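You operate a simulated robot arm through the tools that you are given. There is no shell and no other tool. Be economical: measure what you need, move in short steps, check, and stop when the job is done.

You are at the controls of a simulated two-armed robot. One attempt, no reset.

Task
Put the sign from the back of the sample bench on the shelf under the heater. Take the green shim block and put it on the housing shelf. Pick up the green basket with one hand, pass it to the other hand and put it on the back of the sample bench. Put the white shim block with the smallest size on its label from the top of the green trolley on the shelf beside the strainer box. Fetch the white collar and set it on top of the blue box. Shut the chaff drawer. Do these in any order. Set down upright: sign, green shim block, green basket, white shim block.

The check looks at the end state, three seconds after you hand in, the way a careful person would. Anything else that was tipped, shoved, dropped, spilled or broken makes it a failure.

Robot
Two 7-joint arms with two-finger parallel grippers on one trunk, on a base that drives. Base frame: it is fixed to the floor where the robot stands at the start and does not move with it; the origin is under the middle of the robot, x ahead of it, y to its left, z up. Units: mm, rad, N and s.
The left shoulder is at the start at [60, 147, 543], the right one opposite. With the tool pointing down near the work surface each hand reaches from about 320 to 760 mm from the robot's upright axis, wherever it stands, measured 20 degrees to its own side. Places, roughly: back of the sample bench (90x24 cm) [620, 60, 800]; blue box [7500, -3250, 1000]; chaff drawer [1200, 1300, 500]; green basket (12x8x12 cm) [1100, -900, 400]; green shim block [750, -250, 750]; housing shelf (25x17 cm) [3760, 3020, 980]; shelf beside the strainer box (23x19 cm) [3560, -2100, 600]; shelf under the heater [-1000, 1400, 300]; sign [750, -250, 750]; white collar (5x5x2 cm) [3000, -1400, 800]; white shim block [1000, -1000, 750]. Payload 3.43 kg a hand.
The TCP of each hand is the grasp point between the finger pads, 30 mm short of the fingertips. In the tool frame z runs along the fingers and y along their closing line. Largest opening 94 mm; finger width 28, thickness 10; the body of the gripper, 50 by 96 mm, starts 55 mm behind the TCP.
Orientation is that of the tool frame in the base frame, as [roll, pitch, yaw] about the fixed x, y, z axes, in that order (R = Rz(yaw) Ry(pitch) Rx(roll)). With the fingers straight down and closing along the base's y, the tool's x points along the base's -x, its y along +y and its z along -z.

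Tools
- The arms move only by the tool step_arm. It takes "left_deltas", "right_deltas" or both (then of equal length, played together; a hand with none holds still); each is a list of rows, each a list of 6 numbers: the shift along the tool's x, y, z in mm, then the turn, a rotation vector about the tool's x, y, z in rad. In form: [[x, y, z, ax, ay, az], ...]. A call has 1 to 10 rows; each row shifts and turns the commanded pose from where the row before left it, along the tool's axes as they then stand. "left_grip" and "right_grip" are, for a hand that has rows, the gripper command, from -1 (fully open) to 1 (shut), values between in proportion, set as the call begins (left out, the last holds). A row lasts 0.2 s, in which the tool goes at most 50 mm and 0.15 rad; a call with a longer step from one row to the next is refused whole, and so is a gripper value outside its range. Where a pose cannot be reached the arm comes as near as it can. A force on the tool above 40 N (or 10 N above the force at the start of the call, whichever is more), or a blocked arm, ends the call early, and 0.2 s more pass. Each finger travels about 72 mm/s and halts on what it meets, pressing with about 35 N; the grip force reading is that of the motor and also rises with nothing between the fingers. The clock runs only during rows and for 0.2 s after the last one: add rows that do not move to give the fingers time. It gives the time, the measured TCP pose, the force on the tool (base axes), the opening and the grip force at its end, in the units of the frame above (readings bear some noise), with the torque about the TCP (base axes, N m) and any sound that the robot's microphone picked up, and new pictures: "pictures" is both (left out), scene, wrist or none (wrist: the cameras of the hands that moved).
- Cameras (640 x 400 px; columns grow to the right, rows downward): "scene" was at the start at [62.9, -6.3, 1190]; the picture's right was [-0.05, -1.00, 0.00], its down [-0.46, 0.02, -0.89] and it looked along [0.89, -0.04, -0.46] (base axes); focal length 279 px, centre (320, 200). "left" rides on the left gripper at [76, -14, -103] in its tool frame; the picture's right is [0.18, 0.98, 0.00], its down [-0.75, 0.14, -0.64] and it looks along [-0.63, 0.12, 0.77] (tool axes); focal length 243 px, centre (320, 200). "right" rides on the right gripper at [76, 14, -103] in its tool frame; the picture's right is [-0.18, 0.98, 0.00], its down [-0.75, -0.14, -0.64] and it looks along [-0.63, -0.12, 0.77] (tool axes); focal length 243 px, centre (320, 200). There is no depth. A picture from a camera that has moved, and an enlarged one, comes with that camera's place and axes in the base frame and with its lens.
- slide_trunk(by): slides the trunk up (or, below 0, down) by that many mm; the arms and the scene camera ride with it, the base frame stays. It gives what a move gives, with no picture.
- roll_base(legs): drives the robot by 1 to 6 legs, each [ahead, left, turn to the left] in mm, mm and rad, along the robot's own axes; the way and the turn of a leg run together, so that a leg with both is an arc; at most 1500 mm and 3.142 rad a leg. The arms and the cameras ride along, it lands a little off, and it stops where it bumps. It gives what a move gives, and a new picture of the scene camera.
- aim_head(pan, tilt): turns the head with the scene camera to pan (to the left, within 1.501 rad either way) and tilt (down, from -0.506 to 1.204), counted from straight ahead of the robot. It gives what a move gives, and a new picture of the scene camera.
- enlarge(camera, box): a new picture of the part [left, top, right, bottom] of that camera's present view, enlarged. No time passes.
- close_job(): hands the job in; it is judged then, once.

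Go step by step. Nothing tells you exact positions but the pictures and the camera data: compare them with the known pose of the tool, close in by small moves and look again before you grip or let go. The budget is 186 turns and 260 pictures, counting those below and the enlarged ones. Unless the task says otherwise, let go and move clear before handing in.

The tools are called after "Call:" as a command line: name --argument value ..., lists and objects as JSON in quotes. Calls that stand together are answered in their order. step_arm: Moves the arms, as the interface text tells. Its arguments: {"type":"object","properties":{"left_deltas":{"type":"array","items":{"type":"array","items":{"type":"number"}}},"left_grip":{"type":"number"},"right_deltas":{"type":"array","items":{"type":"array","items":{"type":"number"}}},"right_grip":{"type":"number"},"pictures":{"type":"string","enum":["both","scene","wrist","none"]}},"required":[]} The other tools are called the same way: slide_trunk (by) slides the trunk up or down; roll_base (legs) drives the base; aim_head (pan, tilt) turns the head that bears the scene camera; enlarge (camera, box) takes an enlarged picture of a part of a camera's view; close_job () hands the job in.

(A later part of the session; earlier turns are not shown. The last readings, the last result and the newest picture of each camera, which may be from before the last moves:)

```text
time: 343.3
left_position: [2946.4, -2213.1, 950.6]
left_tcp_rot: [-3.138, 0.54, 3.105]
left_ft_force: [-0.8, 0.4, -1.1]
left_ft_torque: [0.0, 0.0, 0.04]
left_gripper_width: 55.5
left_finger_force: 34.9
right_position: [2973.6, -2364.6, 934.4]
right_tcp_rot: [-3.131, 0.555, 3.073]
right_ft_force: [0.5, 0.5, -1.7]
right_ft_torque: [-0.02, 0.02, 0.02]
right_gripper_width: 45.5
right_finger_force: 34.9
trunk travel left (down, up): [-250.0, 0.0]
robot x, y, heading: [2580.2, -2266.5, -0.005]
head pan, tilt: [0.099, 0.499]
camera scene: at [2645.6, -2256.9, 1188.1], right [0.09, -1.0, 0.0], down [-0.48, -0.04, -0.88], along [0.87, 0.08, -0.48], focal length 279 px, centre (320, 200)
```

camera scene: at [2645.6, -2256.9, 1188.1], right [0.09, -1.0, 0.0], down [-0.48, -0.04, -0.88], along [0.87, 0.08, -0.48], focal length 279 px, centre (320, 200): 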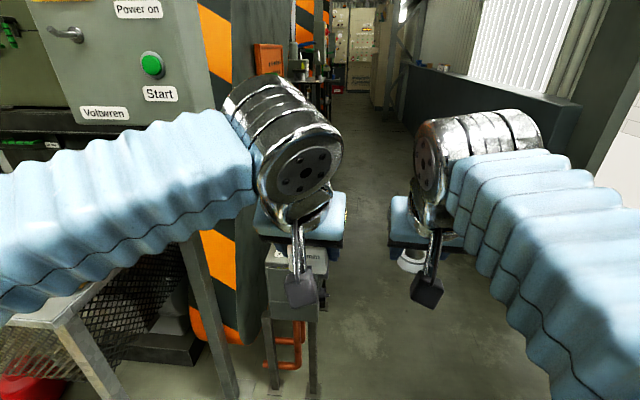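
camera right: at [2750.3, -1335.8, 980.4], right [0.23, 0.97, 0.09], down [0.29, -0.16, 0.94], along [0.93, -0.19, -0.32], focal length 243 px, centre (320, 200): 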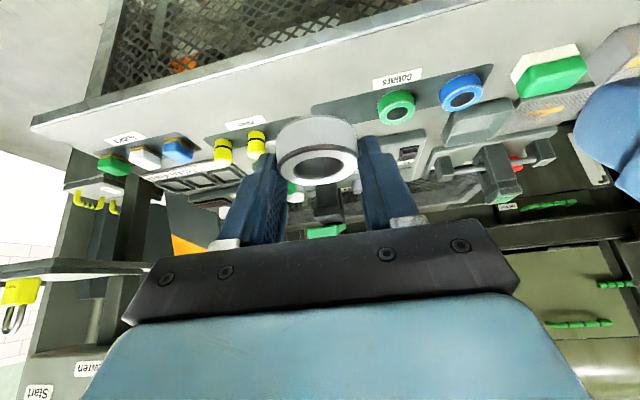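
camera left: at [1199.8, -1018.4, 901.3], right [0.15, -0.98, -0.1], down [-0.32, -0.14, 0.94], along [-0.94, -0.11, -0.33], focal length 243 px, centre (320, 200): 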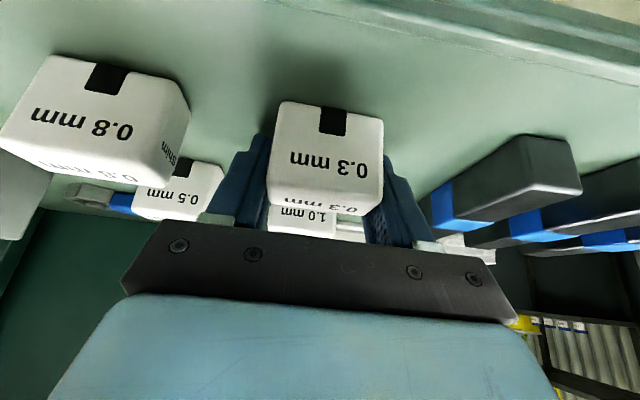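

Call:
roll_base --legs '[[-250, -250, 0]]'

Call:
step_arm --left_deltas '[[0, 40, 0, 0, 0, 0], [0, 40, 0, 0, 0, 0], [0, 40, 0, 0, 0, 0]]' --pictures "none"

Call:
aim_head --pan 0.25 --tilt 0.45

Call:
enlarge --camera "scene" --box '[230, 130, 470, 280]'

```text
time: 345.6
left_position: [2698.0, -2455.0, 951.3]
left_tcp_rot: [-3.137, 0.54, 3.109]
left_ft_force: [0.2, -0.2, -0.5]
left_ft_torque: [-0.01, -0.01, 0.0]
left_gripper_width: 55.0
left_finger_force: 35.0
right_position: [2725.6, -2605.7, 934.6]
right_tcp_rot: [-3.133, 0.557, 3.079]
right_ft_force: [0.6, -0.3, -1.8]
right_ft_torque: [0.02, 0.01, -0.02]
right_gripper_width: 45.1
right_finger_force: 34.9
trunk travel left (down, up): [-250.0, 0.0]
robot x, y, heading: [2333.8, -2508.9, 0.001]
head pan, tilt: [0.099, 0.499]
camera scene: at [2395.9, -2501.6, 1188.1], right [0.1, -0.99, 0.0], down [-0.48, -0.05, -0.88], along [0.87, 0.09, -0.48], focal length 279 px, centre (320, 200)
```

scene: 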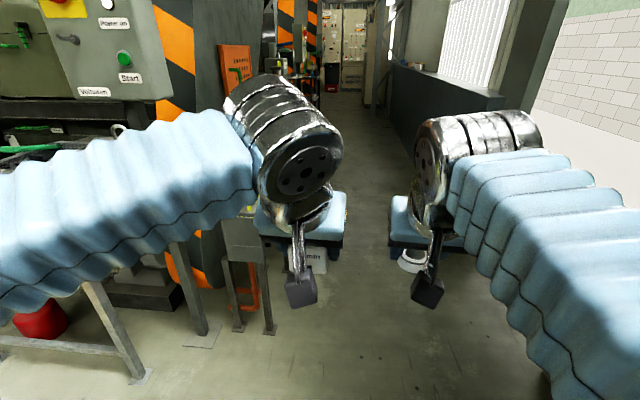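

```text
time: 346.4
left_position: [2702.9, -2335.0, 948.7]
left_tcp_rot: [-3.138, 0.538, 3.108]
left_ft_force: [0.0, 0.7, -0.9]
left_ft_torque: [0.03, 0.0, 0.0]
left_gripper_width: 55.3
left_finger_force: 35.2
right_position: [2724.8, -2605.3, 934.8]
right_tcp_rot: [-3.133, 0.555, 3.078]
right_ft_force: [0.2, -0.5, -1.2]
right_ft_torque: [0.0, 0.02, 0.02]
right_gripper_width: 45.2
right_finger_force: 35.0
trunk travel left (down, up): [-250.0, 0.0]
robot x, y, heading: [2335.8, -2508.3, -0.001]
head pan, tilt: [0.099, 0.499]
```

```text
time: 347.1
left_position: [2702.7, -2334.0, 947.7]
left_tcp_rot: [-3.139, 0.54, 3.108]
left_ft_force: [0.0, 0.7, 0.6]
left_ft_torque: [-0.03, 0.0, -0.02]
left_gripper_width: 55.4
left_finger_force: 34.8
right_position: [2726.2, -2606.0, 934.6]
right_tcp_rot: [-3.133, 0.556, 3.079]
right_ft_force: [0.4, 0.6, -1.0]
right_ft_torque: [0.02, 0.03, 0.01]
right_gripper_width: 45.1
right_finger_force: 34.9
trunk travel left (down, up): [-250.0, 0.0]
robot x, y, heading: [2331.7, -2508.4, -0.002]
head pan, tilt: [0.25, 0.45]
camera scene: at [2394.3, -2488.0, 1192.5], right [0.25, -0.97, 0.0], down [-0.42, -0.11, -0.9], along [0.87, 0.22, -0.44], focal length 279 px, centre (320, 200)
```

scene: 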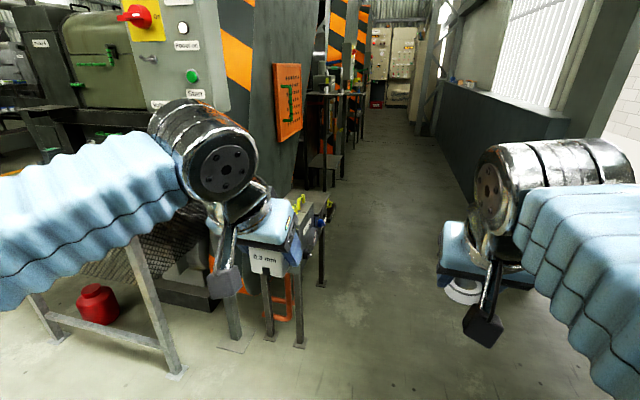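

```text
2.67 times, centred on (350, 205) of scene
camera zoom: at [2394.3, -2488.0, 1192.5], right [0.25, -0.97, 0.0], down [-0.42, -0.11, -0.9], along [0.87, 0.22, -0.44], focal length 743 px, centre (240, 187)
```

zoom: 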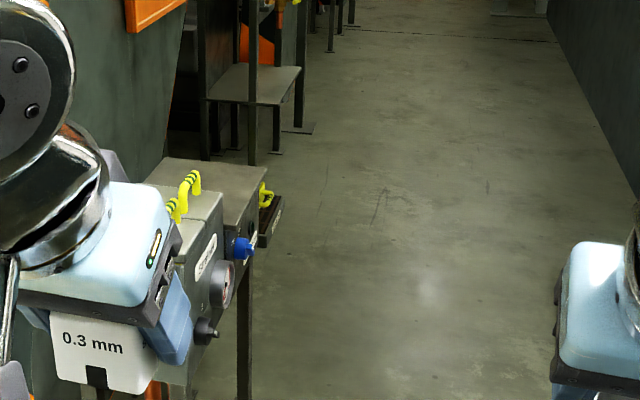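

The strainer box faces south and the shelf is just beyond it at ≈(3560,−2140,620). I'll drive along the aisle (wall at y≈−3285) and face north in front of it.

Call:
roll_base --legs '[[0, -280, 0], [1300, 0, 0], [0, 0, 1.57]]'

Call:
aim_head --pan 0.1 --tilt 0.6

```text
time: 358.8
left_position: [3475.9, -2402.1, 948.7]
left_tcp_rot: [-3.137, 0.539, -1.646]
left_ft_force: [0.3, -0.1, -1.3]
left_ft_torque: [0.01, 0.02, -0.01]
left_gripper_width: 55.5
left_finger_force: 35.3
right_position: [3750.1, -2392.4, 934.3]
right_tcp_rot: [-3.133, 0.555, -1.675]
right_ft_force: [-0.1, -0.1, -1.0]
right_ft_torque: [-0.05, 0.01, -0.04]
right_gripper_width: 45.3
right_finger_force: 34.5
trunk travel left (down, up): [-250.0, 0.0]
robot x, y, heading: [3634.5, -2781.7, 1.525]
head pan, tilt: [0.25, 0.45]
camera scene: at [3617.0, -2720.2, 1192.5], right [0.98, 0.21, 0.0], down [0.09, -0.43, -0.9], along [-0.19, 0.88, -0.44], focal length 279 px, centre (320, 200)
```

scene: 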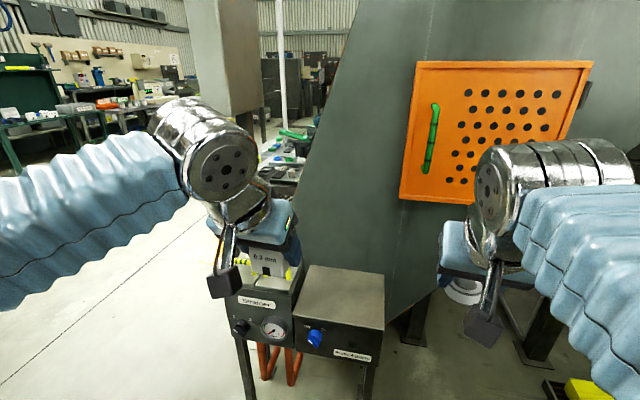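

```text
time: 359.5
left_position: [3476.5, -2401.7, 947.9]
left_tcp_rot: [-3.139, 0.537, -1.645]
left_ft_force: [-0.1, 0.3, -0.3]
left_ft_torque: [0.04, -0.03, -0.01]
left_gripper_width: 55.1
left_finger_force: 35.0
right_position: [3750.8, -2391.5, 934.7]
right_tcp_rot: [-3.133, 0.554, -1.676]
right_ft_force: [-0.2, -0.6, -1.5]
right_ft_torque: [-0.02, 0.0, -0.01]
right_gripper_width: 45.2
right_finger_force: 35.1
trunk travel left (down, up): [-250.0, 0.0]
robot x, y, heading: [3638.2, -2781.0, 1.524]
head pan, tilt: [0.099, 0.6]
camera scene: at [3630.8, -2721.9, 1179.0], right [1.0, 0.06, 0.0], down [0.03, -0.56, -0.83], along [-0.05, 0.82, -0.56], focal length 279 px, centre (320, 200)
```

scene: 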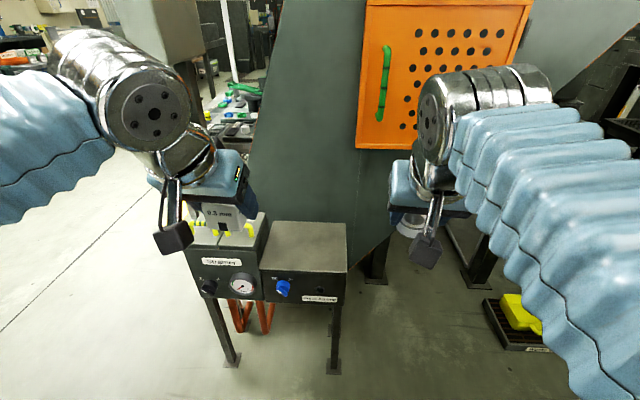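

The shelf top right of the "Strainer" box spans x≈3440–3672, y≈−2213…−2000, z≈600. Lowering the trunk 150 mm and bringing the shim above its middle.

Call:
slide_trunk --by -150

Call:
step_arm --left_deltas '[[-26.7, -9.9, 34.1, 0, 0, 0], [-26.7, -9.9, 34.1, 0, 0, 0], [-26.7, -9.9, 34.1, 0, 0, 0], [-26.7, -9.9, 34.1, 0, 0, 0], [-26.7, -9.9, 34.1, 0, 0, 0], [-26.7, -9.9, 34.1, 0, 0, 0], [-26.7, -9.9, 34.1, 0, 0, 0]]' --pictures "both"

```text
time: 361.3
left_position: [3476.6, -2402.6, 799.5]
left_tcp_rot: [-3.138, 0.54, -1.647]
left_ft_force: [0.5, 0.0, -0.6]
left_ft_torque: [-0.01, 0.01, 0.01]
left_gripper_width: 55.3
left_finger_force: 35.1
right_position: [3749.1, -2391.9, 784.8]
right_tcp_rot: [-3.134, 0.554, -1.675]
right_ft_force: [-0.5, 0.0, -1.7]
right_ft_torque: [-0.03, 0.0, 0.0]
right_gripper_width: 45.1
right_finger_force: 34.4
trunk travel left (down, up): [-100.0, 150.0]
robot x, y, heading: [3635.1, -2778.0, 1.528]
head pan, tilt: [0.099, 0.6]
```

```text
time: 362.9
left_position: [3567.0, -2124.4, 688.3]
left_tcp_rot: [-3.137, 0.539, -1.646]
left_ft_force: [0.6, -0.1, 0.7]
left_ft_torque: [0.05, -0.02, -0.03]
left_gripper_width: 55.5
left_finger_force: 35.0
right_position: [3748.6, -2391.6, 783.2]
right_tcp_rot: [-3.131, 0.557, -1.675]
right_ft_force: [-0.5, -1.2, -1.0]
right_ft_torque: [0.02, -0.01, -0.04]
right_gripper_width: 45.2
right_finger_force: 34.9
trunk travel left (down, up): [-100.0, 150.0]
robot x, y, heading: [3636.8, -2776.6, 1.531]
head pan, tilt: [0.099, 0.6]
camera scene: at [3630.7, -2722.2, 1029.0], right [1.0, 0.06, 0.0], down [0.03, -0.56, -0.83], along [-0.05, 0.82, -0.56], focal length 279 px, centre (320, 200)
camera left: at [3571.5, -2243.8, 736.2], right [-0.99, -0.08, -0.1], down [-0.12, 0.33, 0.94], along [-0.04, 0.94, -0.33], focal length 243 px, centre (320, 200)
```

scene: 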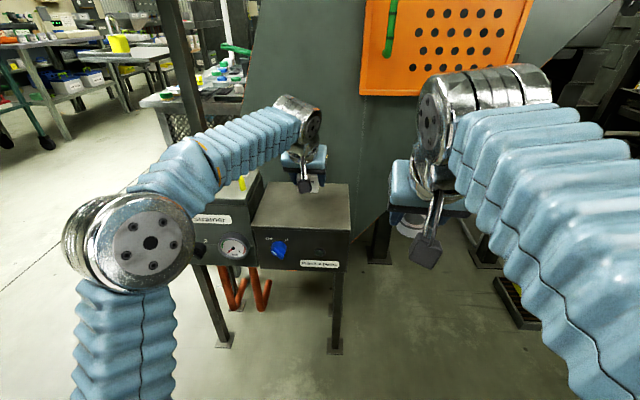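
left: 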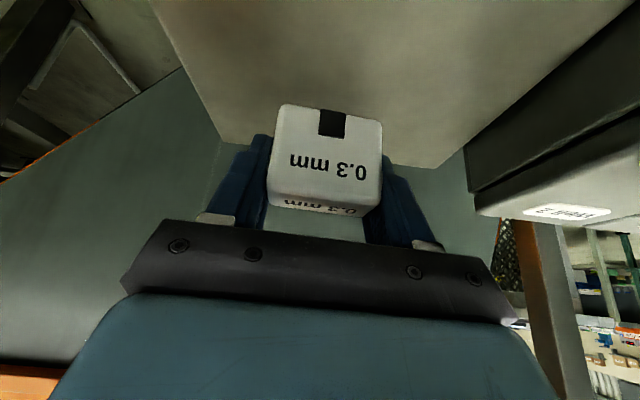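

Over the shelf. Lowering.

Call:
step_arm --left_deltas '[[10.2, 0, 17.2, 0, 0, 0], [10.2, 0, 17.2, 0, 0, 0], [2, 0, 3.4, 0, 0, 0]]' --pictures "none"

Call:
step_arm --left_deltas '[[1.5, 0, 2.6, 0, 0, 0], [1.5, 0, 2.6, 0, 0, 0]]' --pictures "none"

Call:
step_arm --left_deltas '[[1.5, 0, 2.6, 0, 0, 0]]' --pictures "none"

```text
time: 363.7
left_position: [3567.8, -2124.8, 643.7]
left_tcp_rot: [-3.137, 0.539, -1.646]
left_ft_force: [0.3, 0.8, -0.3]
left_ft_torque: [0.0, 0.0, 0.01]
left_gripper_width: 55.2
left_finger_force: 34.4
right_position: [3749.5, -2392.0, 783.2]
right_tcp_rot: [-3.134, 0.556, -1.675]
right_ft_force: [1.1, 0.7, -1.5]
right_ft_torque: [0.01, 0.01, -0.04]
right_gripper_width: 45.4
right_finger_force: 35.0
trunk travel left (down, up): [-100.0, 150.0]
robot x, y, heading: [3637.3, -2779.3, 1.529]
head pan, tilt: [0.099, 0.6]
```

```text
time: 364.3
left_position: [3566.8, -2125.0, 640.3]
left_tcp_rot: [-3.136, 0.539, -1.645]
left_ft_force: [-0.3, -0.2, -1.1]
left_ft_torque: [0.0, -0.01, -0.01]
left_gripper_width: 55.2
left_finger_force: 35.3
right_position: [3749.9, -2390.4, 784.4]
right_tcp_rot: [-3.131, 0.556, -1.676]
right_ft_force: [0.1, 1.3, -1.6]
right_ft_torque: [-0.06, 0.02, 0.0]
right_gripper_width: 45.0
right_finger_force: 35.5
trunk travel left (down, up): [-100.0, 150.0]
robot x, y, heading: [3633.1, -2780.8, 1.53]
head pan, tilt: [0.099, 0.6]
```

```text
time: 364.7
left_position: [3569.1, -2124.0, 638.3]
left_tcp_rot: [-3.138, 0.538, -1.645]
left_ft_force: [-0.3, 0.3, -1.0]
left_ft_torque: [0.02, 0.02, 0.0]
left_gripper_width: 55.1
left_finger_force: 34.7
right_position: [3748.9, -2392.1, 783.9]
right_tcp_rot: [-3.132, 0.554, -1.675]
right_ft_force: [-0.2, -0.1, -1.5]
right_ft_torque: [-0.01, -0.01, 0.05]
right_gripper_width: 45.3
right_finger_force: 34.6
trunk travel left (down, up): [-100.0, 150.0]
robot x, y, heading: [3634.4, -2778.4, 1.529]
head pan, tilt: [0.099, 0.6]
```

Call:
step_arm --left_deltas '[[1.5, 0, 2.6, 0, 0, 0], [1.5, 0, 2.6, 0, 0, 0]]' --pictures "none"

Call:
step_arm --left_deltas '[[1.0, 0, 1.7, 0, 0, 0]]' --pictures "wrist"

```text
time: 365.3
left_position: [3567.6, -2124.3, 632.9]
left_tcp_rot: [-3.137, 0.545, -1.645]
left_ft_force: [-0.3, -1.9, 9.8]
left_ft_torque: [0.01, 0.32, 0.17]
left_gripper_width: 55.4
left_finger_force: 34.6
right_position: [3749.9, -2391.0, 784.6]
right_tcp_rot: [-3.134, 0.556, -1.676]
right_ft_force: [-0.4, 0.3, -1.6]
right_ft_torque: [-0.03, 0.0, -0.03]
right_gripper_width: 45.1
right_finger_force: 34.3
trunk travel left (down, up): [-100.0, 150.0]
robot x, y, heading: [3635.4, -2780.3, 1.529]
head pan, tilt: [0.099, 0.6]
```

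```text
time: 365.7
left_position: [3567.7, -2124.2, 631.3]
left_tcp_rot: [-3.137, 0.547, -1.647]
left_ft_force: [-3.3, -0.5, 24.5]
left_ft_torque: [0.14, 0.79, -0.27]
left_gripper_width: 55.2
left_finger_force: 35.1
right_position: [3749.4, -2392.6, 785.6]
right_tcp_rot: [-3.135, 0.556, -1.675]
right_ft_force: [0.6, 0.1, -1.1]
right_ft_torque: [-0.04, 0.01, 0.0]
right_gripper_width: 45.2
right_finger_force: 34.7
trunk travel left (down, up): [-100.0, 150.0]
robot x, y, heading: [3633.4, -2777.7, 1.531]
head pan, tilt: [0.099, 0.6]
camera left: at [3572.7, -2244.1, 680.5], right [-0.99, -0.08, -0.1], down [-0.12, 0.32, 0.94], along [-0.04, 0.94, -0.33], focal length 243 px, centre (320, 200)
```

left: 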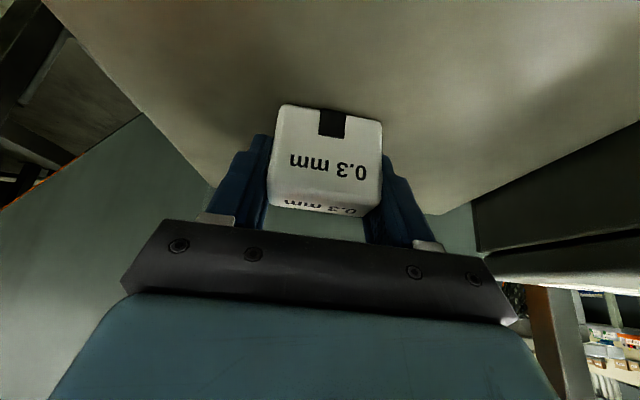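

In contact. Relieve, release and withdraw along the tool axis.

Call:
step_arm --left_deltas '[[-1.3, 0, -2.2, 0, 0, 0], [0, 0, 0, 0, 0, 0]]' --pictures "none"

Call:
step_arm --left_deltas '[[0, 0, 0, 0, 0, 0], [0, 0, 0, 0, 0, 0], [0, 0, 0, 0, 0, 0], [0, 0, -20, 0, 0, 0], [0, 0, -35, 0, 0, 0], [0, 0, -40, 0, 0, 0], [20, 10, -35, 0, 0, 0], [30, 10, -30, 0, 0, 0]]' --left_grip -0.8 --pictures "both"

```text
time: 366.3
left_position: [3569.1, -2124.3, 632.9]
left_tcp_rot: [-3.138, 0.54, -1.646]
left_ft_force: [-1.5, 3.9, 22.6]
left_ft_torque: [0.28, 0.74, -0.34]
left_gripper_width: 55.5
left_finger_force: 34.6
right_position: [3749.7, -2391.8, 784.4]
right_tcp_rot: [-3.133, 0.557, -1.675]
right_ft_force: [-0.6, -0.2, -1.0]
right_ft_torque: [-0.01, 0.04, 0.03]
right_gripper_width: 45.3
right_finger_force: 34.8
trunk travel left (down, up): [-100.0, 150.0]
robot x, y, heading: [3633.8, -2781.8, 1.528]
head pan, tilt: [0.099, 0.6]
```

```text
time: 368.1
left_position: [3539.2, -2246.3, 743.0]
left_tcp_rot: [-3.139, 0.538, -1.646]
left_ft_force: [0.6, -0.3, 0.6]
left_ft_torque: [0.0, 0.03, 0.01]
left_gripper_width: 84.3
left_finger_force: 0.0
right_position: [3751.5, -2391.4, 784.6]
right_tcp_rot: [-3.134, 0.555, -1.676]
right_ft_force: [1.3, -0.2, -0.2]
right_ft_torque: [-0.01, -0.01, 0.0]
right_gripper_width: 45.3
right_finger_force: 35.1
trunk travel left (down, up): [-100.0, 150.0]
robot x, y, heading: [3636.6, -2776.0, 1.529]
head pan, tilt: [0.099, 0.6]
camera scene: at [3631.1, -2721.5, 1028.9], right [1.0, 0.06, 0.0], down [0.03, -0.56, -0.82], along [-0.05, 0.82, -0.57], focal length 279 px, centre (320, 200)
camera left: at [3543.7, -2365.7, 791.6], right [-0.99, -0.08, -0.1], down [-0.12, 0.33, 0.94], along [-0.04, 0.94, -0.34], focal length 243 px, centre (320, 200)
```

scene: 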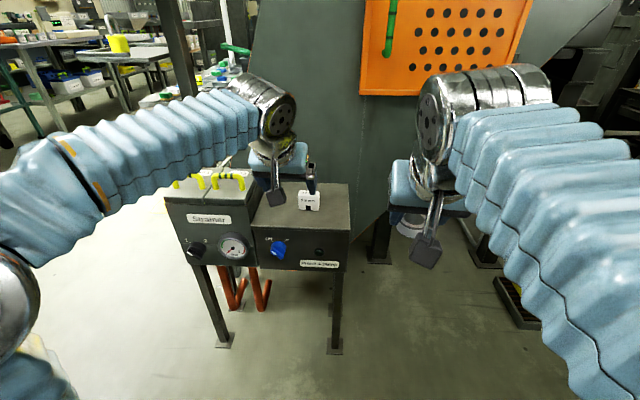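
left: 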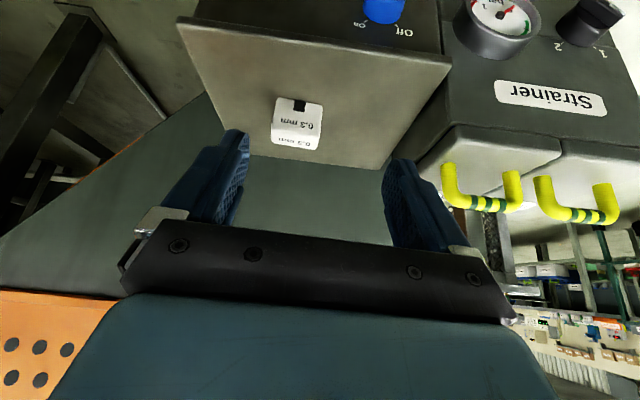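

White 0.3 mm block stands on the shelf. Tucking the left hand, raising the trunk and heading east toward the blue box.

Call:
step_arm --left_deltas '[[34, 0, -20.4, 0, 0, 0], [34, 0, -20.4, 0, 0, 0], [34, 0, -20.4, 0, 0, 0], [34, 0, -20.4, 0, 0, 0]]' --pictures "none"

Call:
slide_trunk --by 150

Call:
roll_base --legs '[[0, 0, -1.53], [1500, 0, 0]]'

Call:
aim_head --pan 0.0 --tilt 0.2

```text
time: 369.1
left_position: [3523.6, -2404.6, 741.4]
left_tcp_rot: [-3.139, 0.54, -1.646]
left_ft_force: [0.2, -0.1, 0.9]
left_ft_torque: [-0.01, 0.0, -0.02]
left_gripper_width: 84.7
left_finger_force: 0.1
right_position: [3748.9, -2391.6, 786.1]
right_tcp_rot: [-3.133, 0.554, -1.676]
right_ft_force: [-1.3, 0.7, -1.8]
right_ft_torque: [-0.03, 0.01, 0.03]
right_gripper_width: 44.8
right_finger_force: 34.7
trunk travel left (down, up): [-100.0, 150.0]
robot x, y, heading: [3633.9, -2779.4, 1.53]
head pan, tilt: [0.099, 0.6]
```

```text
time: 370.8
left_position: [3523.5, -2404.3, 891.2]
left_tcp_rot: [-3.139, 0.539, -1.645]
left_ft_force: [-0.1, -0.4, 0.1]
left_ft_torque: [0.01, 0.01, -0.03]
left_gripper_width: 84.6
left_finger_force: 0.2
right_position: [3749.0, -2392.0, 934.1]
right_tcp_rot: [-3.133, 0.556, -1.675]
right_ft_force: [-0.5, -0.1, -0.7]
right_ft_torque: [0.03, 0.0, 0.0]
right_gripper_width: 45.3
right_finger_force: 35.6
trunk travel left (down, up): [-250.0, 0.0]
robot x, y, heading: [3635.5, -2779.9, 1.53]
head pan, tilt: [0.099, 0.6]
```

```text
time: 382.2
left_position: [5534.5, -2761.5, 891.7]
left_tcp_rot: [-3.138, 0.54, 3.035]
left_ft_force: [0.3, -0.5, -0.1]
left_ft_torque: [0.0, -0.01, 0.02]
left_gripper_width: 84.6
left_finger_force: 0.0
right_position: [5541.9, -2987.5, 933.3]
right_tcp_rot: [-3.132, 0.555, 3.008]
right_ft_force: [0.5, -1.2, -0.8]
right_ft_torque: [-0.01, 0.0, 0.01]
right_gripper_width: 45.2
right_finger_force: 34.6
trunk travel left (down, up): [-250.0, 0.0]
robot x, y, heading: [5158.7, -2863.3, -0.07]
head pan, tilt: [0.099, 0.6]
camera scene: at [5218.7, -2859.5, 1179.0], right [0.03, -1.0, 0.0], down [-0.56, -0.02, -0.83], along [0.82, 0.02, -0.56], focal length 279 px, centre (320, 200)
```

scene: 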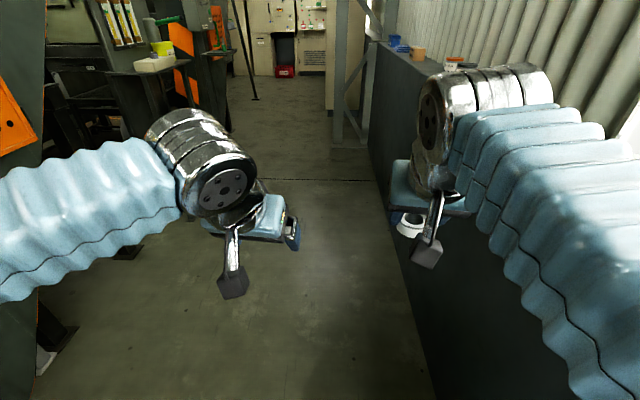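

```text
time: 383.1
left_position: [5535.3, -2762.8, 891.4]
left_tcp_rot: [-3.138, 0.54, 3.037]
left_ft_force: [0.1, 1.0, -0.6]
left_ft_torque: [-0.01, -0.03, 0.01]
left_gripper_width: 84.8
left_finger_force: 0.0
right_position: [5542.6, -2988.0, 933.7]
right_tcp_rot: [-3.134, 0.554, 3.007]
right_ft_force: [0.3, 0.2, -0.7]
right_ft_torque: [0.02, -0.01, 0.01]
right_gripper_width: 45.2
right_finger_force: 35.0
trunk travel left (down, up): [-250.0, 0.0]
robot x, y, heading: [5159.2, -2864.1, -0.071]
head pan, tilt: [0.0, 0.201]
camera scene: at [5223.4, -2868.6, 1215.7], right [-0.07, -1.0, 0.0], down [-0.2, 0.01, -0.98], along [0.98, -0.07, -0.2], focal length 279 px, centre (320, 200)
```

scene: 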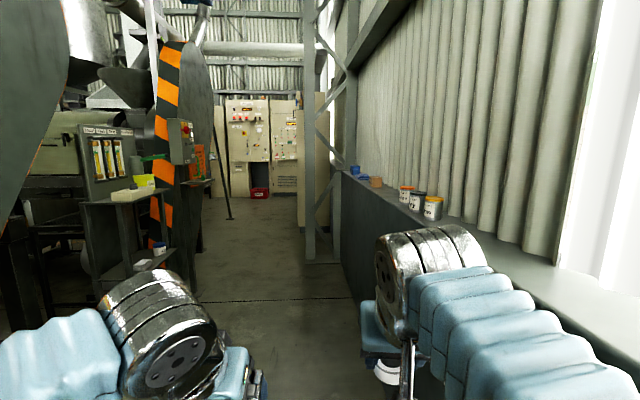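

Call:
enlarge --camera "scene" --box '[330, 140, 470, 228]'

```text
4.55 times, centred on (400, 184) of scene
camera zoom: at [5223.4, -2868.6, 1215.7], right [-0.07, -1.0, 0.0], down [-0.2, 0.01, -0.98], along [0.98, -0.07, -0.2], focal length 1266 px, centre (-44, 273)
```

zoom: 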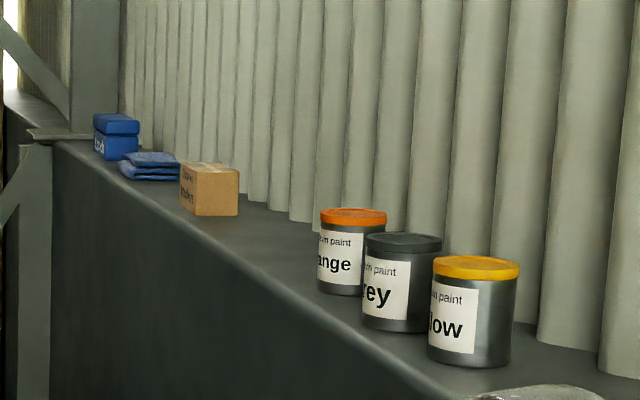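

The blue box stands on the wall ledge, top ≈1030, near (7500,−3310). Driving along to it.

Call:
roll_base --legs '[[0, 0, 0.075], [0, 70, 0], [1500, 0, 0], [800, 0, 0]]'

Call:
roll_base --legs '[[0, 0, -1.55]]'

Call:
aim_head --pan -0.15 --tilt 0.4

```text
time: 395.5
left_position: [7829.0, -2633.7, 892.6]
left_tcp_rot: [-3.138, 0.538, 3.131]
left_ft_force: [0.1, -0.5, -0.4]
left_ft_torque: [0.02, 0.0, 0.02]
left_gripper_width: 84.8
left_finger_force: 0.0
right_position: [7856.4, -2859.2, 933.2]
right_tcp_rot: [-3.133, 0.557, 3.098]
right_ft_force: [-0.2, -0.8, -1.2]
right_ft_torque: [-0.05, -0.01, -0.05]
right_gripper_width: 45.1
right_finger_force: 34.9
trunk travel left (down, up): [-250.0, 0.0]
robot x, y, heading: [7464.6, -2767.8, 0.024]
head pan, tilt: [0.0, 0.201]
camera scene: at [7527.6, -2769.9, 1215.8], right [0.02, -1.0, 0.0], down [-0.2, 0.0, -0.98], along [0.98, 0.02, -0.2], focal length 279 px, centre (320, 200)
```

scene: 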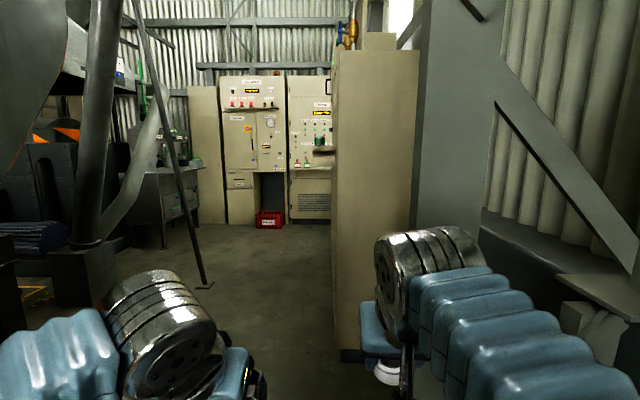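

```text
time: 399.5
left_position: [7628.9, -3121.5, 890.4]
left_tcp_rot: [-3.139, 0.539, 1.644]
left_ft_force: [-0.8, 0.9, -0.5]
left_ft_torque: [0.01, 0.0, -0.02]
left_gripper_width: 84.6
left_finger_force: 0.1
right_position: [7408.3, -3169.3, 935.2]
right_tcp_rot: [-3.134, 0.555, 1.615]
right_ft_force: [-0.4, -0.7, -0.7]
right_ft_torque: [-0.01, 0.0, -0.04]
right_gripper_width: 44.7
right_finger_force: 34.7
trunk travel left (down, up): [-250.0, 0.0]
robot x, y, heading: [7460.1, -2770.1, -1.47]
head pan, tilt: [0.0, 0.201]
camera scene: at [7471.2, -2834.2, 1215.8], right [-0.99, -0.11, 0.0], down [-0.02, 0.2, -0.98], along [0.1, -0.97, -0.2], focal length 279 px, centre (320, 200)
```

scene: 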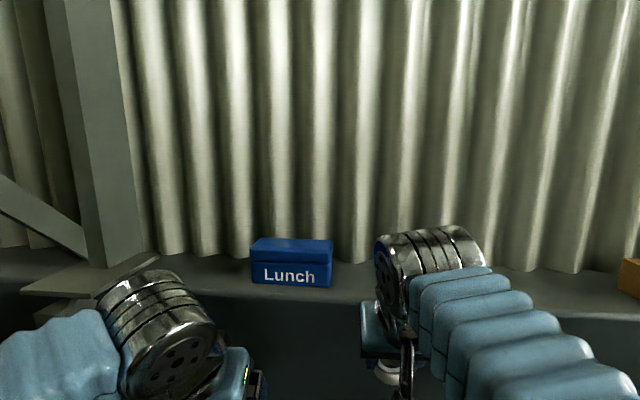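

```text
time: 400.2
left_position: [7629.3, -3121.8, 892.5]
left_tcp_rot: [-3.138, 0.537, 1.644]
left_ft_force: [-0.1, 0.3, -0.6]
left_ft_torque: [0.01, 0.0, -0.03]
left_gripper_width: 84.9
left_finger_force: 0.1
right_position: [7408.4, -3168.8, 934.5]
right_tcp_rot: [-3.132, 0.555, 1.616]
right_ft_force: [0.5, -0.9, -0.6]
right_ft_torque: [0.03, -0.06, -0.01]
right_gripper_width: 44.8
right_finger_force: 35.0
trunk travel left (down, up): [-250.0, 0.0]
robot x, y, heading: [7460.9, -2767.7, -1.466]
head pan, tilt: [-0.15, 0.4]
camera scene: at [7457.3, -2834.2, 1197.3], right [-1.0, 0.04, 0.0], down [0.02, 0.39, -0.92], along [-0.04, -0.92, -0.39], focal length 279 px, centre (320, 200)
```

scene: 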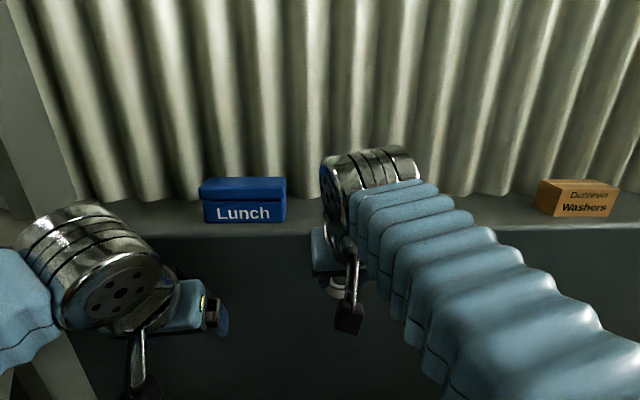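

The box labelled "Lunch" is the blue box: front y≈−3295, top z≈1015, x≈7573. Raising both hands clear of the ledge first.

Call:
step_arm --left_deltas '[[-4.2, 0, -41, 0, 0, 0], [-4.2, 0, -41, 0, 0, 0], [-4.2, 0, -41, 0, 0, 0], [-4.2, 0, -41, 0, 0, 0]]' --right_deltas '[[-9.3, 0, -34, 0, 0, 0], [-9.3, 0, -34, 0, 0, 0], [-9.3, 0, -34, 0, 0, 0], [-9.3, 0, -34, 0, 0, 0]]' --pictures "none"

```text
time: 401.2
left_position: [7621.6, -3051.4, 1041.7]
left_tcp_rot: [-3.139, 0.537, 1.645]
left_ft_force: [0.9, 0.1, -0.9]
left_ft_torque: [0.0, 0.01, -0.01]
left_gripper_width: 84.6
left_finger_force: 0.0
right_position: [7406.8, -3129.4, 1072.2]
right_tcp_rot: [-3.133, 0.555, 1.616]
right_ft_force: [0.3, -1.4, -1.7]
right_ft_torque: [0.04, -0.02, 0.0]
right_gripper_width: 45.0
right_finger_force: 35.0
trunk travel left (down, up): [-250.0, 0.0]
robot x, y, heading: [7460.4, -2768.6, -1.464]
head pan, tilt: [-0.15, 0.4]
```

Call:
roll_base --legs '[[0, 0, -0.1], [0, 145, 0], [70, 0, 0]]'

Call:
step_arm --right_deltas '[[0, 0, 0, 0, 0, 0]]' --pictures "wrist"

```text
time: 403.7
left_position: [7737.0, -3138.2, 1042.0]
left_tcp_rot: [-3.138, 0.539, 1.545]
left_ft_force: [-0.1, 0.5, 0.2]
left_ft_torque: [-0.02, 0.01, 0.02]
left_gripper_width: 84.6
left_finger_force: 0.0
right_position: [7516.7, -3193.9, 1073.4]
right_tcp_rot: [-3.132, 0.555, 1.515]
right_ft_force: [-0.5, -1.1, -0.7]
right_ft_torque: [0.0, 0.04, -0.03]
right_gripper_width: 44.8
right_finger_force: 34.9
trunk travel left (down, up): [-250.0, 0.0]
robot x, y, heading: [7610.1, -2843.0, -1.565]
head pan, tilt: [-0.15, 0.4]
camera scene: at [7596.8, -2905.2, 1197.2], right [-0.99, 0.14, 0.0], down [0.06, 0.39, -0.92], along [-0.13, -0.91, -0.39], focal length 279 px, centre (320, 200)
```

scene: 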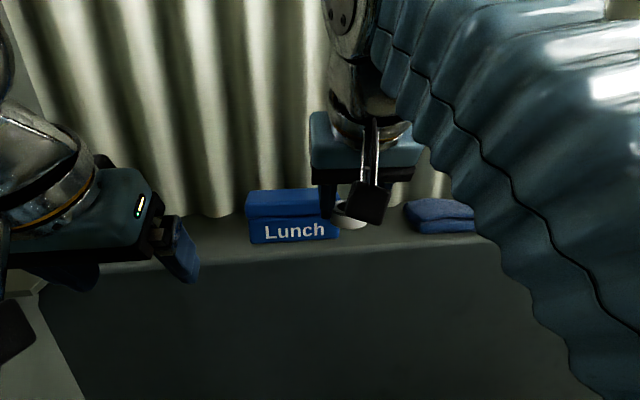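

```text
time: 404.1
left_position: [7737.5, -3138.1, 1042.4]
left_tcp_rot: [-3.139, 0.541, 1.544]
left_ft_force: [-0.5, 0.5, -0.2]
left_ft_torque: [0.01, 0.0, -0.04]
left_gripper_width: 84.8
left_finger_force: 0.1
right_position: [7517.2, -3194.3, 1072.2]
right_tcp_rot: [-3.134, 0.555, 1.515]
right_ft_force: [1.3, 0.5, -1.4]
right_ft_torque: [0.0, -0.02, 0.01]
right_gripper_width: 44.7
right_finger_force: 34.3
trunk travel left (down, up): [-250.0, 0.0]
robot x, y, heading: [7608.3, -2844.2, -1.563]
head pan, tilt: [-0.15, 0.4]
camera right: at [7540.0, -3076.7, 1118.7], right [0.97, -0.22, 0.09], down [-0.15, -0.29, 0.94], along [-0.18, -0.93, -0.32], focal length 243 px, centre (320, 200)
```

right: 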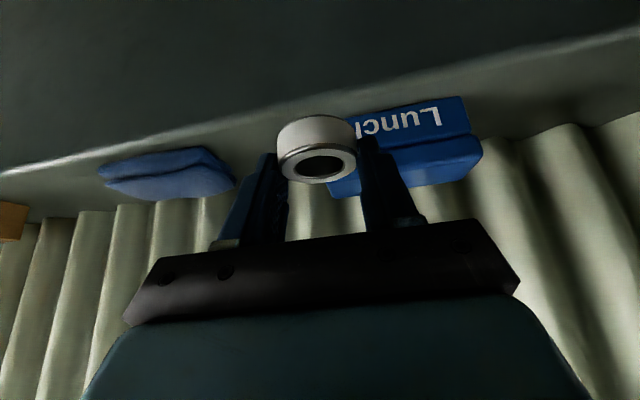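

Box top ≈1022, centre (7573,−3338). Moving the base 55 mm closer, then carrying the collar over the box.

Call:
roll_base --legs '[[55, 0, 0]]'

Call:
step_arm --right_deltas '[[-4.2, 10, -6.8, 0, 0, 0], [0, 20, 0, 0, 0, 0], [0, 20, 0, 0, 0, 0], [-17, 0, 10.5, 0, 0, 0], [-17, 0, 10.5, 0, 0, 0]]' --pictures "none"

```text
time: 404.9
left_position: [7739.1, -3143.1, 1047.5]
left_tcp_rot: [-3.134, 0.56, 1.548]
left_ft_force: [-0.7, -0.1, -0.1]
left_ft_torque: [-0.01, 0.02, -0.03]
left_gripper_width: 84.6
left_finger_force: 0.0
right_position: [7514.6, -3206.8, 1074.0]
right_tcp_rot: [-3.135, 0.558, 1.516]
right_ft_force: [1.4, -0.2, -1.5]
right_ft_torque: [0.0, -0.03, -0.01]
right_gripper_width: 44.8
right_finger_force: 35.0
trunk travel left (down, up): [-250.0, 0.0]
robot x, y, heading: [7607.9, -2859.4, -1.561]
head pan, tilt: [-0.15, 0.4]
stopped in leg 1: the robot was blocked; the commanded pose is now the measured one
camera scene: at [7594.6, -2916.1, 1197.3], right [-0.99, 0.14, 0.0], down [0.06, 0.38, -0.92], along [-0.13, -0.91, -0.38], focal length 279 px, centre (320, 200)
```

scene: 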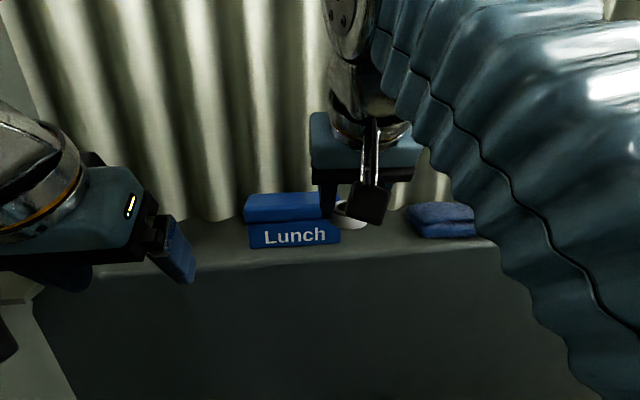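

```text
time: 406.1
left_position: [7738.2, -3143.5, 1048.8]
left_tcp_rot: [-3.137, 0.558, 1.549]
left_ft_force: [0.3, -0.5, -0.4]
left_ft_torque: [0.01, -0.01, -0.01]
left_gripper_width: 84.6
left_finger_force: 0.0
right_position: [7564.0, -3249.7, 1080.4]
right_tcp_rot: [-3.135, 0.56, 1.514]
right_ft_force: [-0.3, -0.4, -0.9]
right_ft_torque: [0.01, 0.0, 0.01]
right_gripper_width: 44.8
right_finger_force: 35.4
trunk travel left (down, up): [-250.0, 0.0]
robot x, y, heading: [7609.7, -2857.7, -1.568]
head pan, tilt: [-0.15, 0.4]
```

The base got blocked, likely the left arm at the column. I'll leave the base here and reach with the arm.

Call:
step_arm --right_deltas '[[-7, 4, 22, 0, 0, 0], [-14, 4, 15, 0, 0, 0], [-17, 0, 11, 0, 0, 0]]' --pictures "wrist"

```text
time: 406.9
left_position: [7738.4, -3142.7, 1049.4]
left_tcp_rot: [-3.137, 0.558, 1.549]
left_ft_force: [0.2, 0.7, 0.1]
left_ft_torque: [-0.04, 0.02, -0.03]
left_gripper_width: 84.7
left_finger_force: 0.0
right_position: [7568.0, -3307.6, 1063.6]
right_tcp_rot: [-3.136, 0.563, 1.516]
right_ft_force: [0.0, -0.3, -1.2]
right_ft_torque: [0.0, 0.02, 0.02]
right_gripper_width: 44.5
right_finger_force: 35.0
trunk travel left (down, up): [-250.0, 0.0]
robot x, y, heading: [7610.6, -2858.8, -1.561]
head pan, tilt: [-0.15, 0.4]
camera right: at [7590.4, -3189.2, 1109.4], right [0.97, -0.21, 0.09], down [-0.15, -0.29, 0.95], along [-0.17, -0.93, -0.31], focal length 243 px, centre (320, 200)
```

right: 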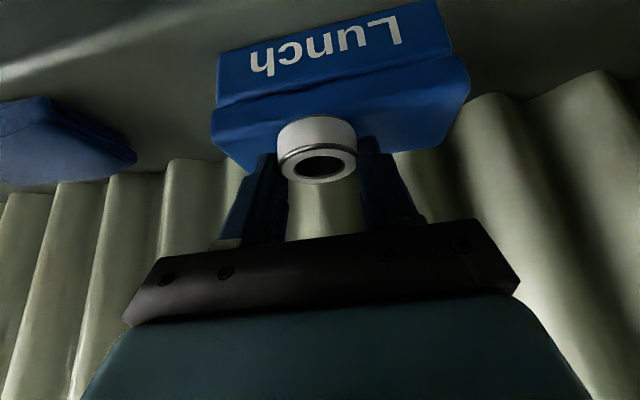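

Just 20 mm more forward is needed; then lower.

Call:
step_arm --right_deltas '[[-8.5, 2, 5.3, 0, 0, 0], [-8.5, 2, 5.3, 0, 0, 0], [-4, 0, 2.6, 0, 0, 0]]' --pictures "none"

Call:
step_arm --right_deltas '[[1.6, 0, 2.55, 0, 0, 0]]' --pictures "wrist"

```text
time: 407.8
left_position: [7739.1, -3143.9, 1047.7]
left_tcp_rot: [-3.136, 0.558, 1.548]
left_ft_force: [0.3, -0.6, -1.0]
left_ft_torque: [0.03, 0.01, 0.04]
left_gripper_width: 84.8
left_finger_force: 0.1
right_position: [7571.6, -3329.8, 1062.2]
right_tcp_rot: [-3.137, 0.561, 1.516]
right_ft_force: [0.3, 0.7, -1.3]
right_ft_torque: [0.03, -0.01, 0.05]
right_gripper_width: 44.9
right_finger_force: 34.9
trunk travel left (down, up): [-250.0, 0.0]
robot x, y, heading: [7609.5, -2855.6, -1.564]
head pan, tilt: [-0.15, 0.4]
```

```text
time: 408.1
left_position: [7738.9, -3142.3, 1047.2]
left_tcp_rot: [-3.136, 0.558, 1.549]
left_ft_force: [-0.7, 0.0, 0.6]
left_ft_torque: [-0.02, 0.01, -0.03]
left_gripper_width: 84.5
left_finger_force: 0.0
right_position: [7570.5, -3330.1, 1060.6]
right_tcp_rot: [-3.138, 0.564, 1.515]
right_ft_force: [0.8, 1.0, 5.6]
right_ft_torque: [0.09, -0.02, 0.0]
right_gripper_width: 44.4
right_finger_force: 35.0
trunk travel left (down, up): [-250.0, 0.0]
robot x, y, heading: [7605.7, -2859.0, -1.563]
head pan, tilt: [-0.15, 0.4]
camera right: at [7592.4, -3211.4, 1105.0], right [0.97, -0.21, 0.09], down [-0.15, -0.29, 0.95], along [-0.17, -0.93, -0.31], focal length 243 px, centre (320, 200)
```

right: 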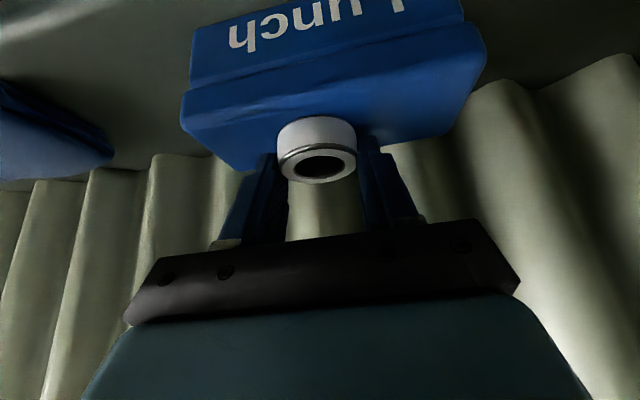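

Contact begins. One millimetre more, then release gently.

Call:
step_arm --right_deltas '[[0.6, 0, 0.9, 0, 0, 0], [0, 0, 0, 0, 0, 0]]' --pictures "none"

Call:
step_arm --right_deltas '[[0, 0, 0, 0, 0, 0], [0, 0, 0, 0, 0, 0]]' --right_grip -0.4 --pictures "wrist"

```text
time: 408.8
left_position: [7738.0, -3144.2, 1047.7]
left_tcp_rot: [-3.137, 0.558, 1.548]
left_ft_force: [0.1, 0.8, -1.0]
left_ft_torque: [0.01, -0.02, 0.03]
left_gripper_width: 84.5
left_finger_force: 0.0
right_position: [7568.5, -3330.8, 1059.4]
right_tcp_rot: [-3.137, 0.564, 1.514]
right_ft_force: [-0.6, 4.3, 22.1]
right_ft_torque: [0.38, -0.17, -0.07]
right_gripper_width: 44.6
right_finger_force: 34.5
trunk travel left (down, up): [-250.0, 0.0]
robot x, y, heading: [7607.1, -2858.7, -1.565]
head pan, tilt: [-0.15, 0.4]
```

```text
time: 409.4
left_position: [7738.8, -3143.4, 1047.9]
left_tcp_rot: [-3.136, 0.558, 1.548]
left_ft_force: [-0.6, -0.1, 0.3]
left_ft_torque: [0.01, -0.01, 0.02]
left_gripper_width: 84.8
left_finger_force: 0.1
right_position: [7569.5, -3330.1, 1058.2]
right_tcp_rot: [-3.138, 0.559, 1.516]
right_ft_force: [-1.2, -0.3, 4.1]
right_ft_torque: [-0.04, -0.05, -0.07]
right_gripper_width: 64.6
right_finger_force: 0.1
trunk travel left (down, up): [-250.0, 0.0]
robot x, y, heading: [7607.8, -2858.1, -1.566]
head pan, tilt: [-0.15, 0.4]
camera right: at [7592.6, -3212.2, 1103.6], right [0.97, -0.21, 0.09], down [-0.15, -0.29, 0.95], along [-0.17, -0.93, -0.31], focal length 243 px, centre (320, 200)
```

right: 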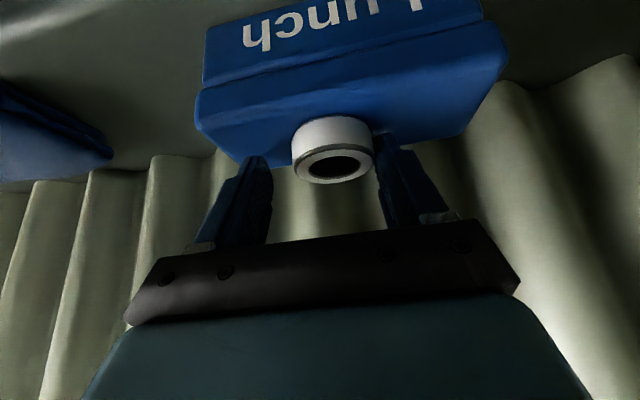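

Raise 2 mm, open a bit more, then lift straight up.

Call:
step_arm --right_deltas '[[-1, 0, -1.7, 0, 0, 0], [0, 5, 0, 0, 0, 0], [0, 0, 0, 0, 0, 0]]' --right_grip -0.55 --pictures "none"

Call:
step_arm --right_deltas '[[-5.3, 0, -8.5, 0, 0, 0], [-4, 0, -20, 0, 0, 0], [0, 0, -30, 0, 0, 0], [20, 0, -30, 0, 0, 0], [30, 0, -20, 0, 0, 0]]' --pictures "both"

```text
time: 410.1
left_position: [7738.6, -3141.9, 1047.2]
left_tcp_rot: [-3.137, 0.56, 1.547]
left_ft_force: [0.3, 0.0, 0.0]
left_ft_torque: [-0.03, 0.04, 0.05]
left_gripper_width: 84.7
left_finger_force: 0.1
right_position: [7575.2, -3330.5, 1060.1]
right_tcp_rot: [-3.136, 0.56, 1.515]
right_ft_force: [0.2, -0.3, 0.4]
right_ft_torque: [-0.03, 0.01, 0.04]
right_gripper_width: 72.8
right_finger_force: 0.0
trunk travel left (down, up): [-250.0, 0.0]
robot x, y, heading: [7609.0, -2857.1, -1.563]
head pan, tilt: [-0.15, 0.4]
```

```text
time: 411.4
left_position: [7737.0, -3143.7, 1048.1]
left_tcp_rot: [-3.136, 0.557, 1.549]
left_ft_force: [0.2, -0.7, -0.7]
left_ft_torque: [0.04, -0.02, 0.0]
left_gripper_width: 84.7
left_finger_force: 0.1
right_position: [7581.6, -3242.8, 1102.0]
right_tcp_rot: [-3.137, 0.56, 1.515]
right_ft_force: [0.3, -0.5, -0.1]
right_ft_torque: [0.05, -0.02, -0.03]
right_gripper_width: 73.0
right_finger_force: 0.0
right hand out of reach, approached as far as the arm can: row 3
trunk travel left (down, up): [-250.0, 0.0]
robot x, y, heading: [7613.1, -2858.1, -1.563]
head pan, tilt: [-0.15, 0.4]
camera scene: at [7594.6, -2914.8, 1197.6], right [-0.99, 0.14, 0.0], down [0.06, 0.38, -0.92], along [-0.13, -0.91, -0.38], focal length 279 px, centre (320, 200)
camera right: at [7604.5, -3125.8, 1148.3], right [0.97, -0.21, 0.09], down [-0.15, -0.29, 0.95], along [-0.18, -0.93, -0.31], focal length 243 px, centre (320, 200)
```

scene: 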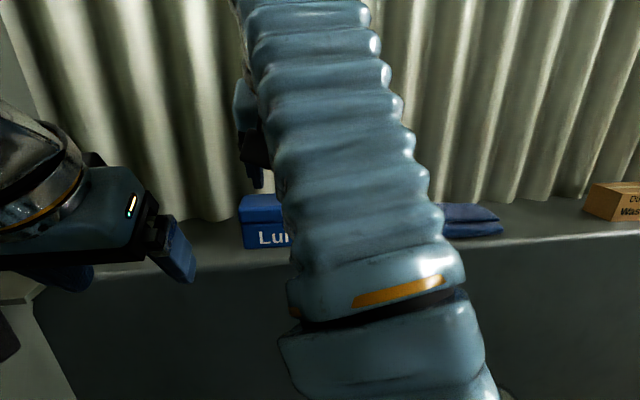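
right: 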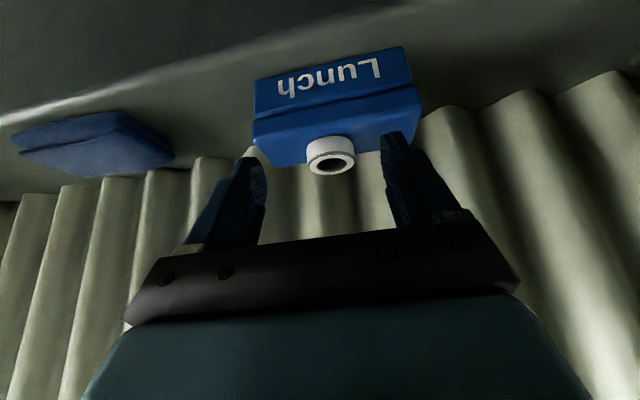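

Collar rests on the Lunch box. Now back to the trolley for the basket: back off, turn west and drive.

Call:
roll_base --legs '[[-100, 0, 0], [0, 0, -1.57], [1200, 0, 0]]'

```text
time: 414.0
left_position: [7615.5, -3064.0, 1054.2]
left_tcp_rot: [-3.126, 0.586, 1.139]
left_ft_force: [-0.7, 0.2, 0.5]
left_ft_torque: [-0.01, 0.01, -0.03]
left_gripper_width: 84.5
left_finger_force: 0.1
right_position: [7424.9, -3096.8, 1103.6]
right_tcp_rot: [-3.139, 0.562, 1.093]
right_ft_force: [0.2, -0.8, 0.2]
right_ft_torque: [-0.01, -0.03, 0.02]
right_gripper_width: 73.0
right_finger_force: 0.0
trunk travel left (down, up): [-250.0, 0.0]
robot x, y, heading: [7604.5, -2758.5, -1.983]
head pan, tilt: [-0.15, 0.4]
stopped in leg 2: the robot was blocked; the commanded pose is now the measured one
camera scene: at [7571.6, -2800.7, 1197.6], right [-0.85, 0.53, 0.0], down [0.21, 0.32, -0.92], along [-0.49, -0.78, -0.38], focal length 279 px, centre (320, 200)
```

scene: 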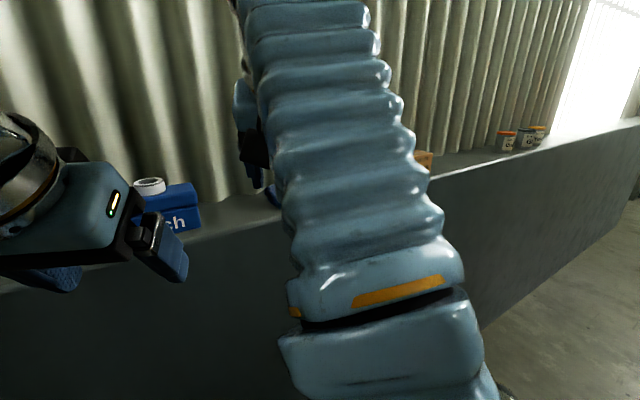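

The left elbow met the column; strafing away to the right before turning.

Call:
roll_base --legs '[[0, -300, 0], [0, 0, -1.14]]'

```text
time: 419.0
left_position: [7035.0, -2768.3, 1049.6]
left_tcp_rot: [-3.124, 0.571, -0.007]
left_ft_force: [0.4, 0.1, -0.7]
left_ft_torque: [0.02, -0.03, 0.0]
left_gripper_width: 84.5
left_finger_force: 0.1
right_position: [6928.5, -2609.7, 1100.9]
right_tcp_rot: [-3.133, 0.556, -0.051]
right_ft_force: [0.4, 0.4, 0.0]
right_ft_torque: [0.0, 0.03, 0.01]
right_gripper_width: 72.7
right_finger_force: 0.0
trunk travel left (down, up): [-250.0, 0.0]
robot x, y, heading: [7319.5, -2629.3, -3.131]
head pan, tilt: [-0.15, 0.4]
camera scene: at [7260.5, -2621.2, 1197.2], right [0.14, 0.99, 0.0], down [0.39, -0.05, -0.92], along [-0.91, 0.13, -0.39], focal length 279 px, centre (320, 200)
```

scene: 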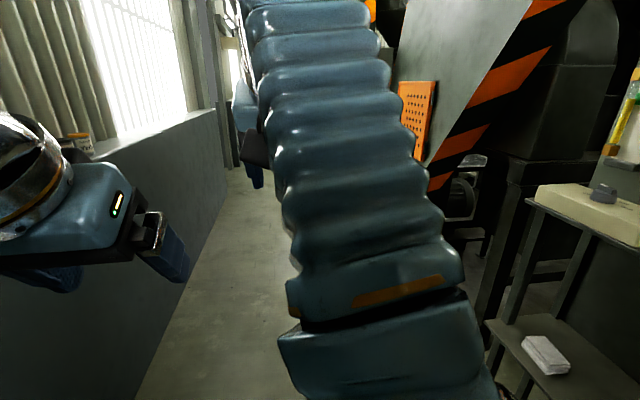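

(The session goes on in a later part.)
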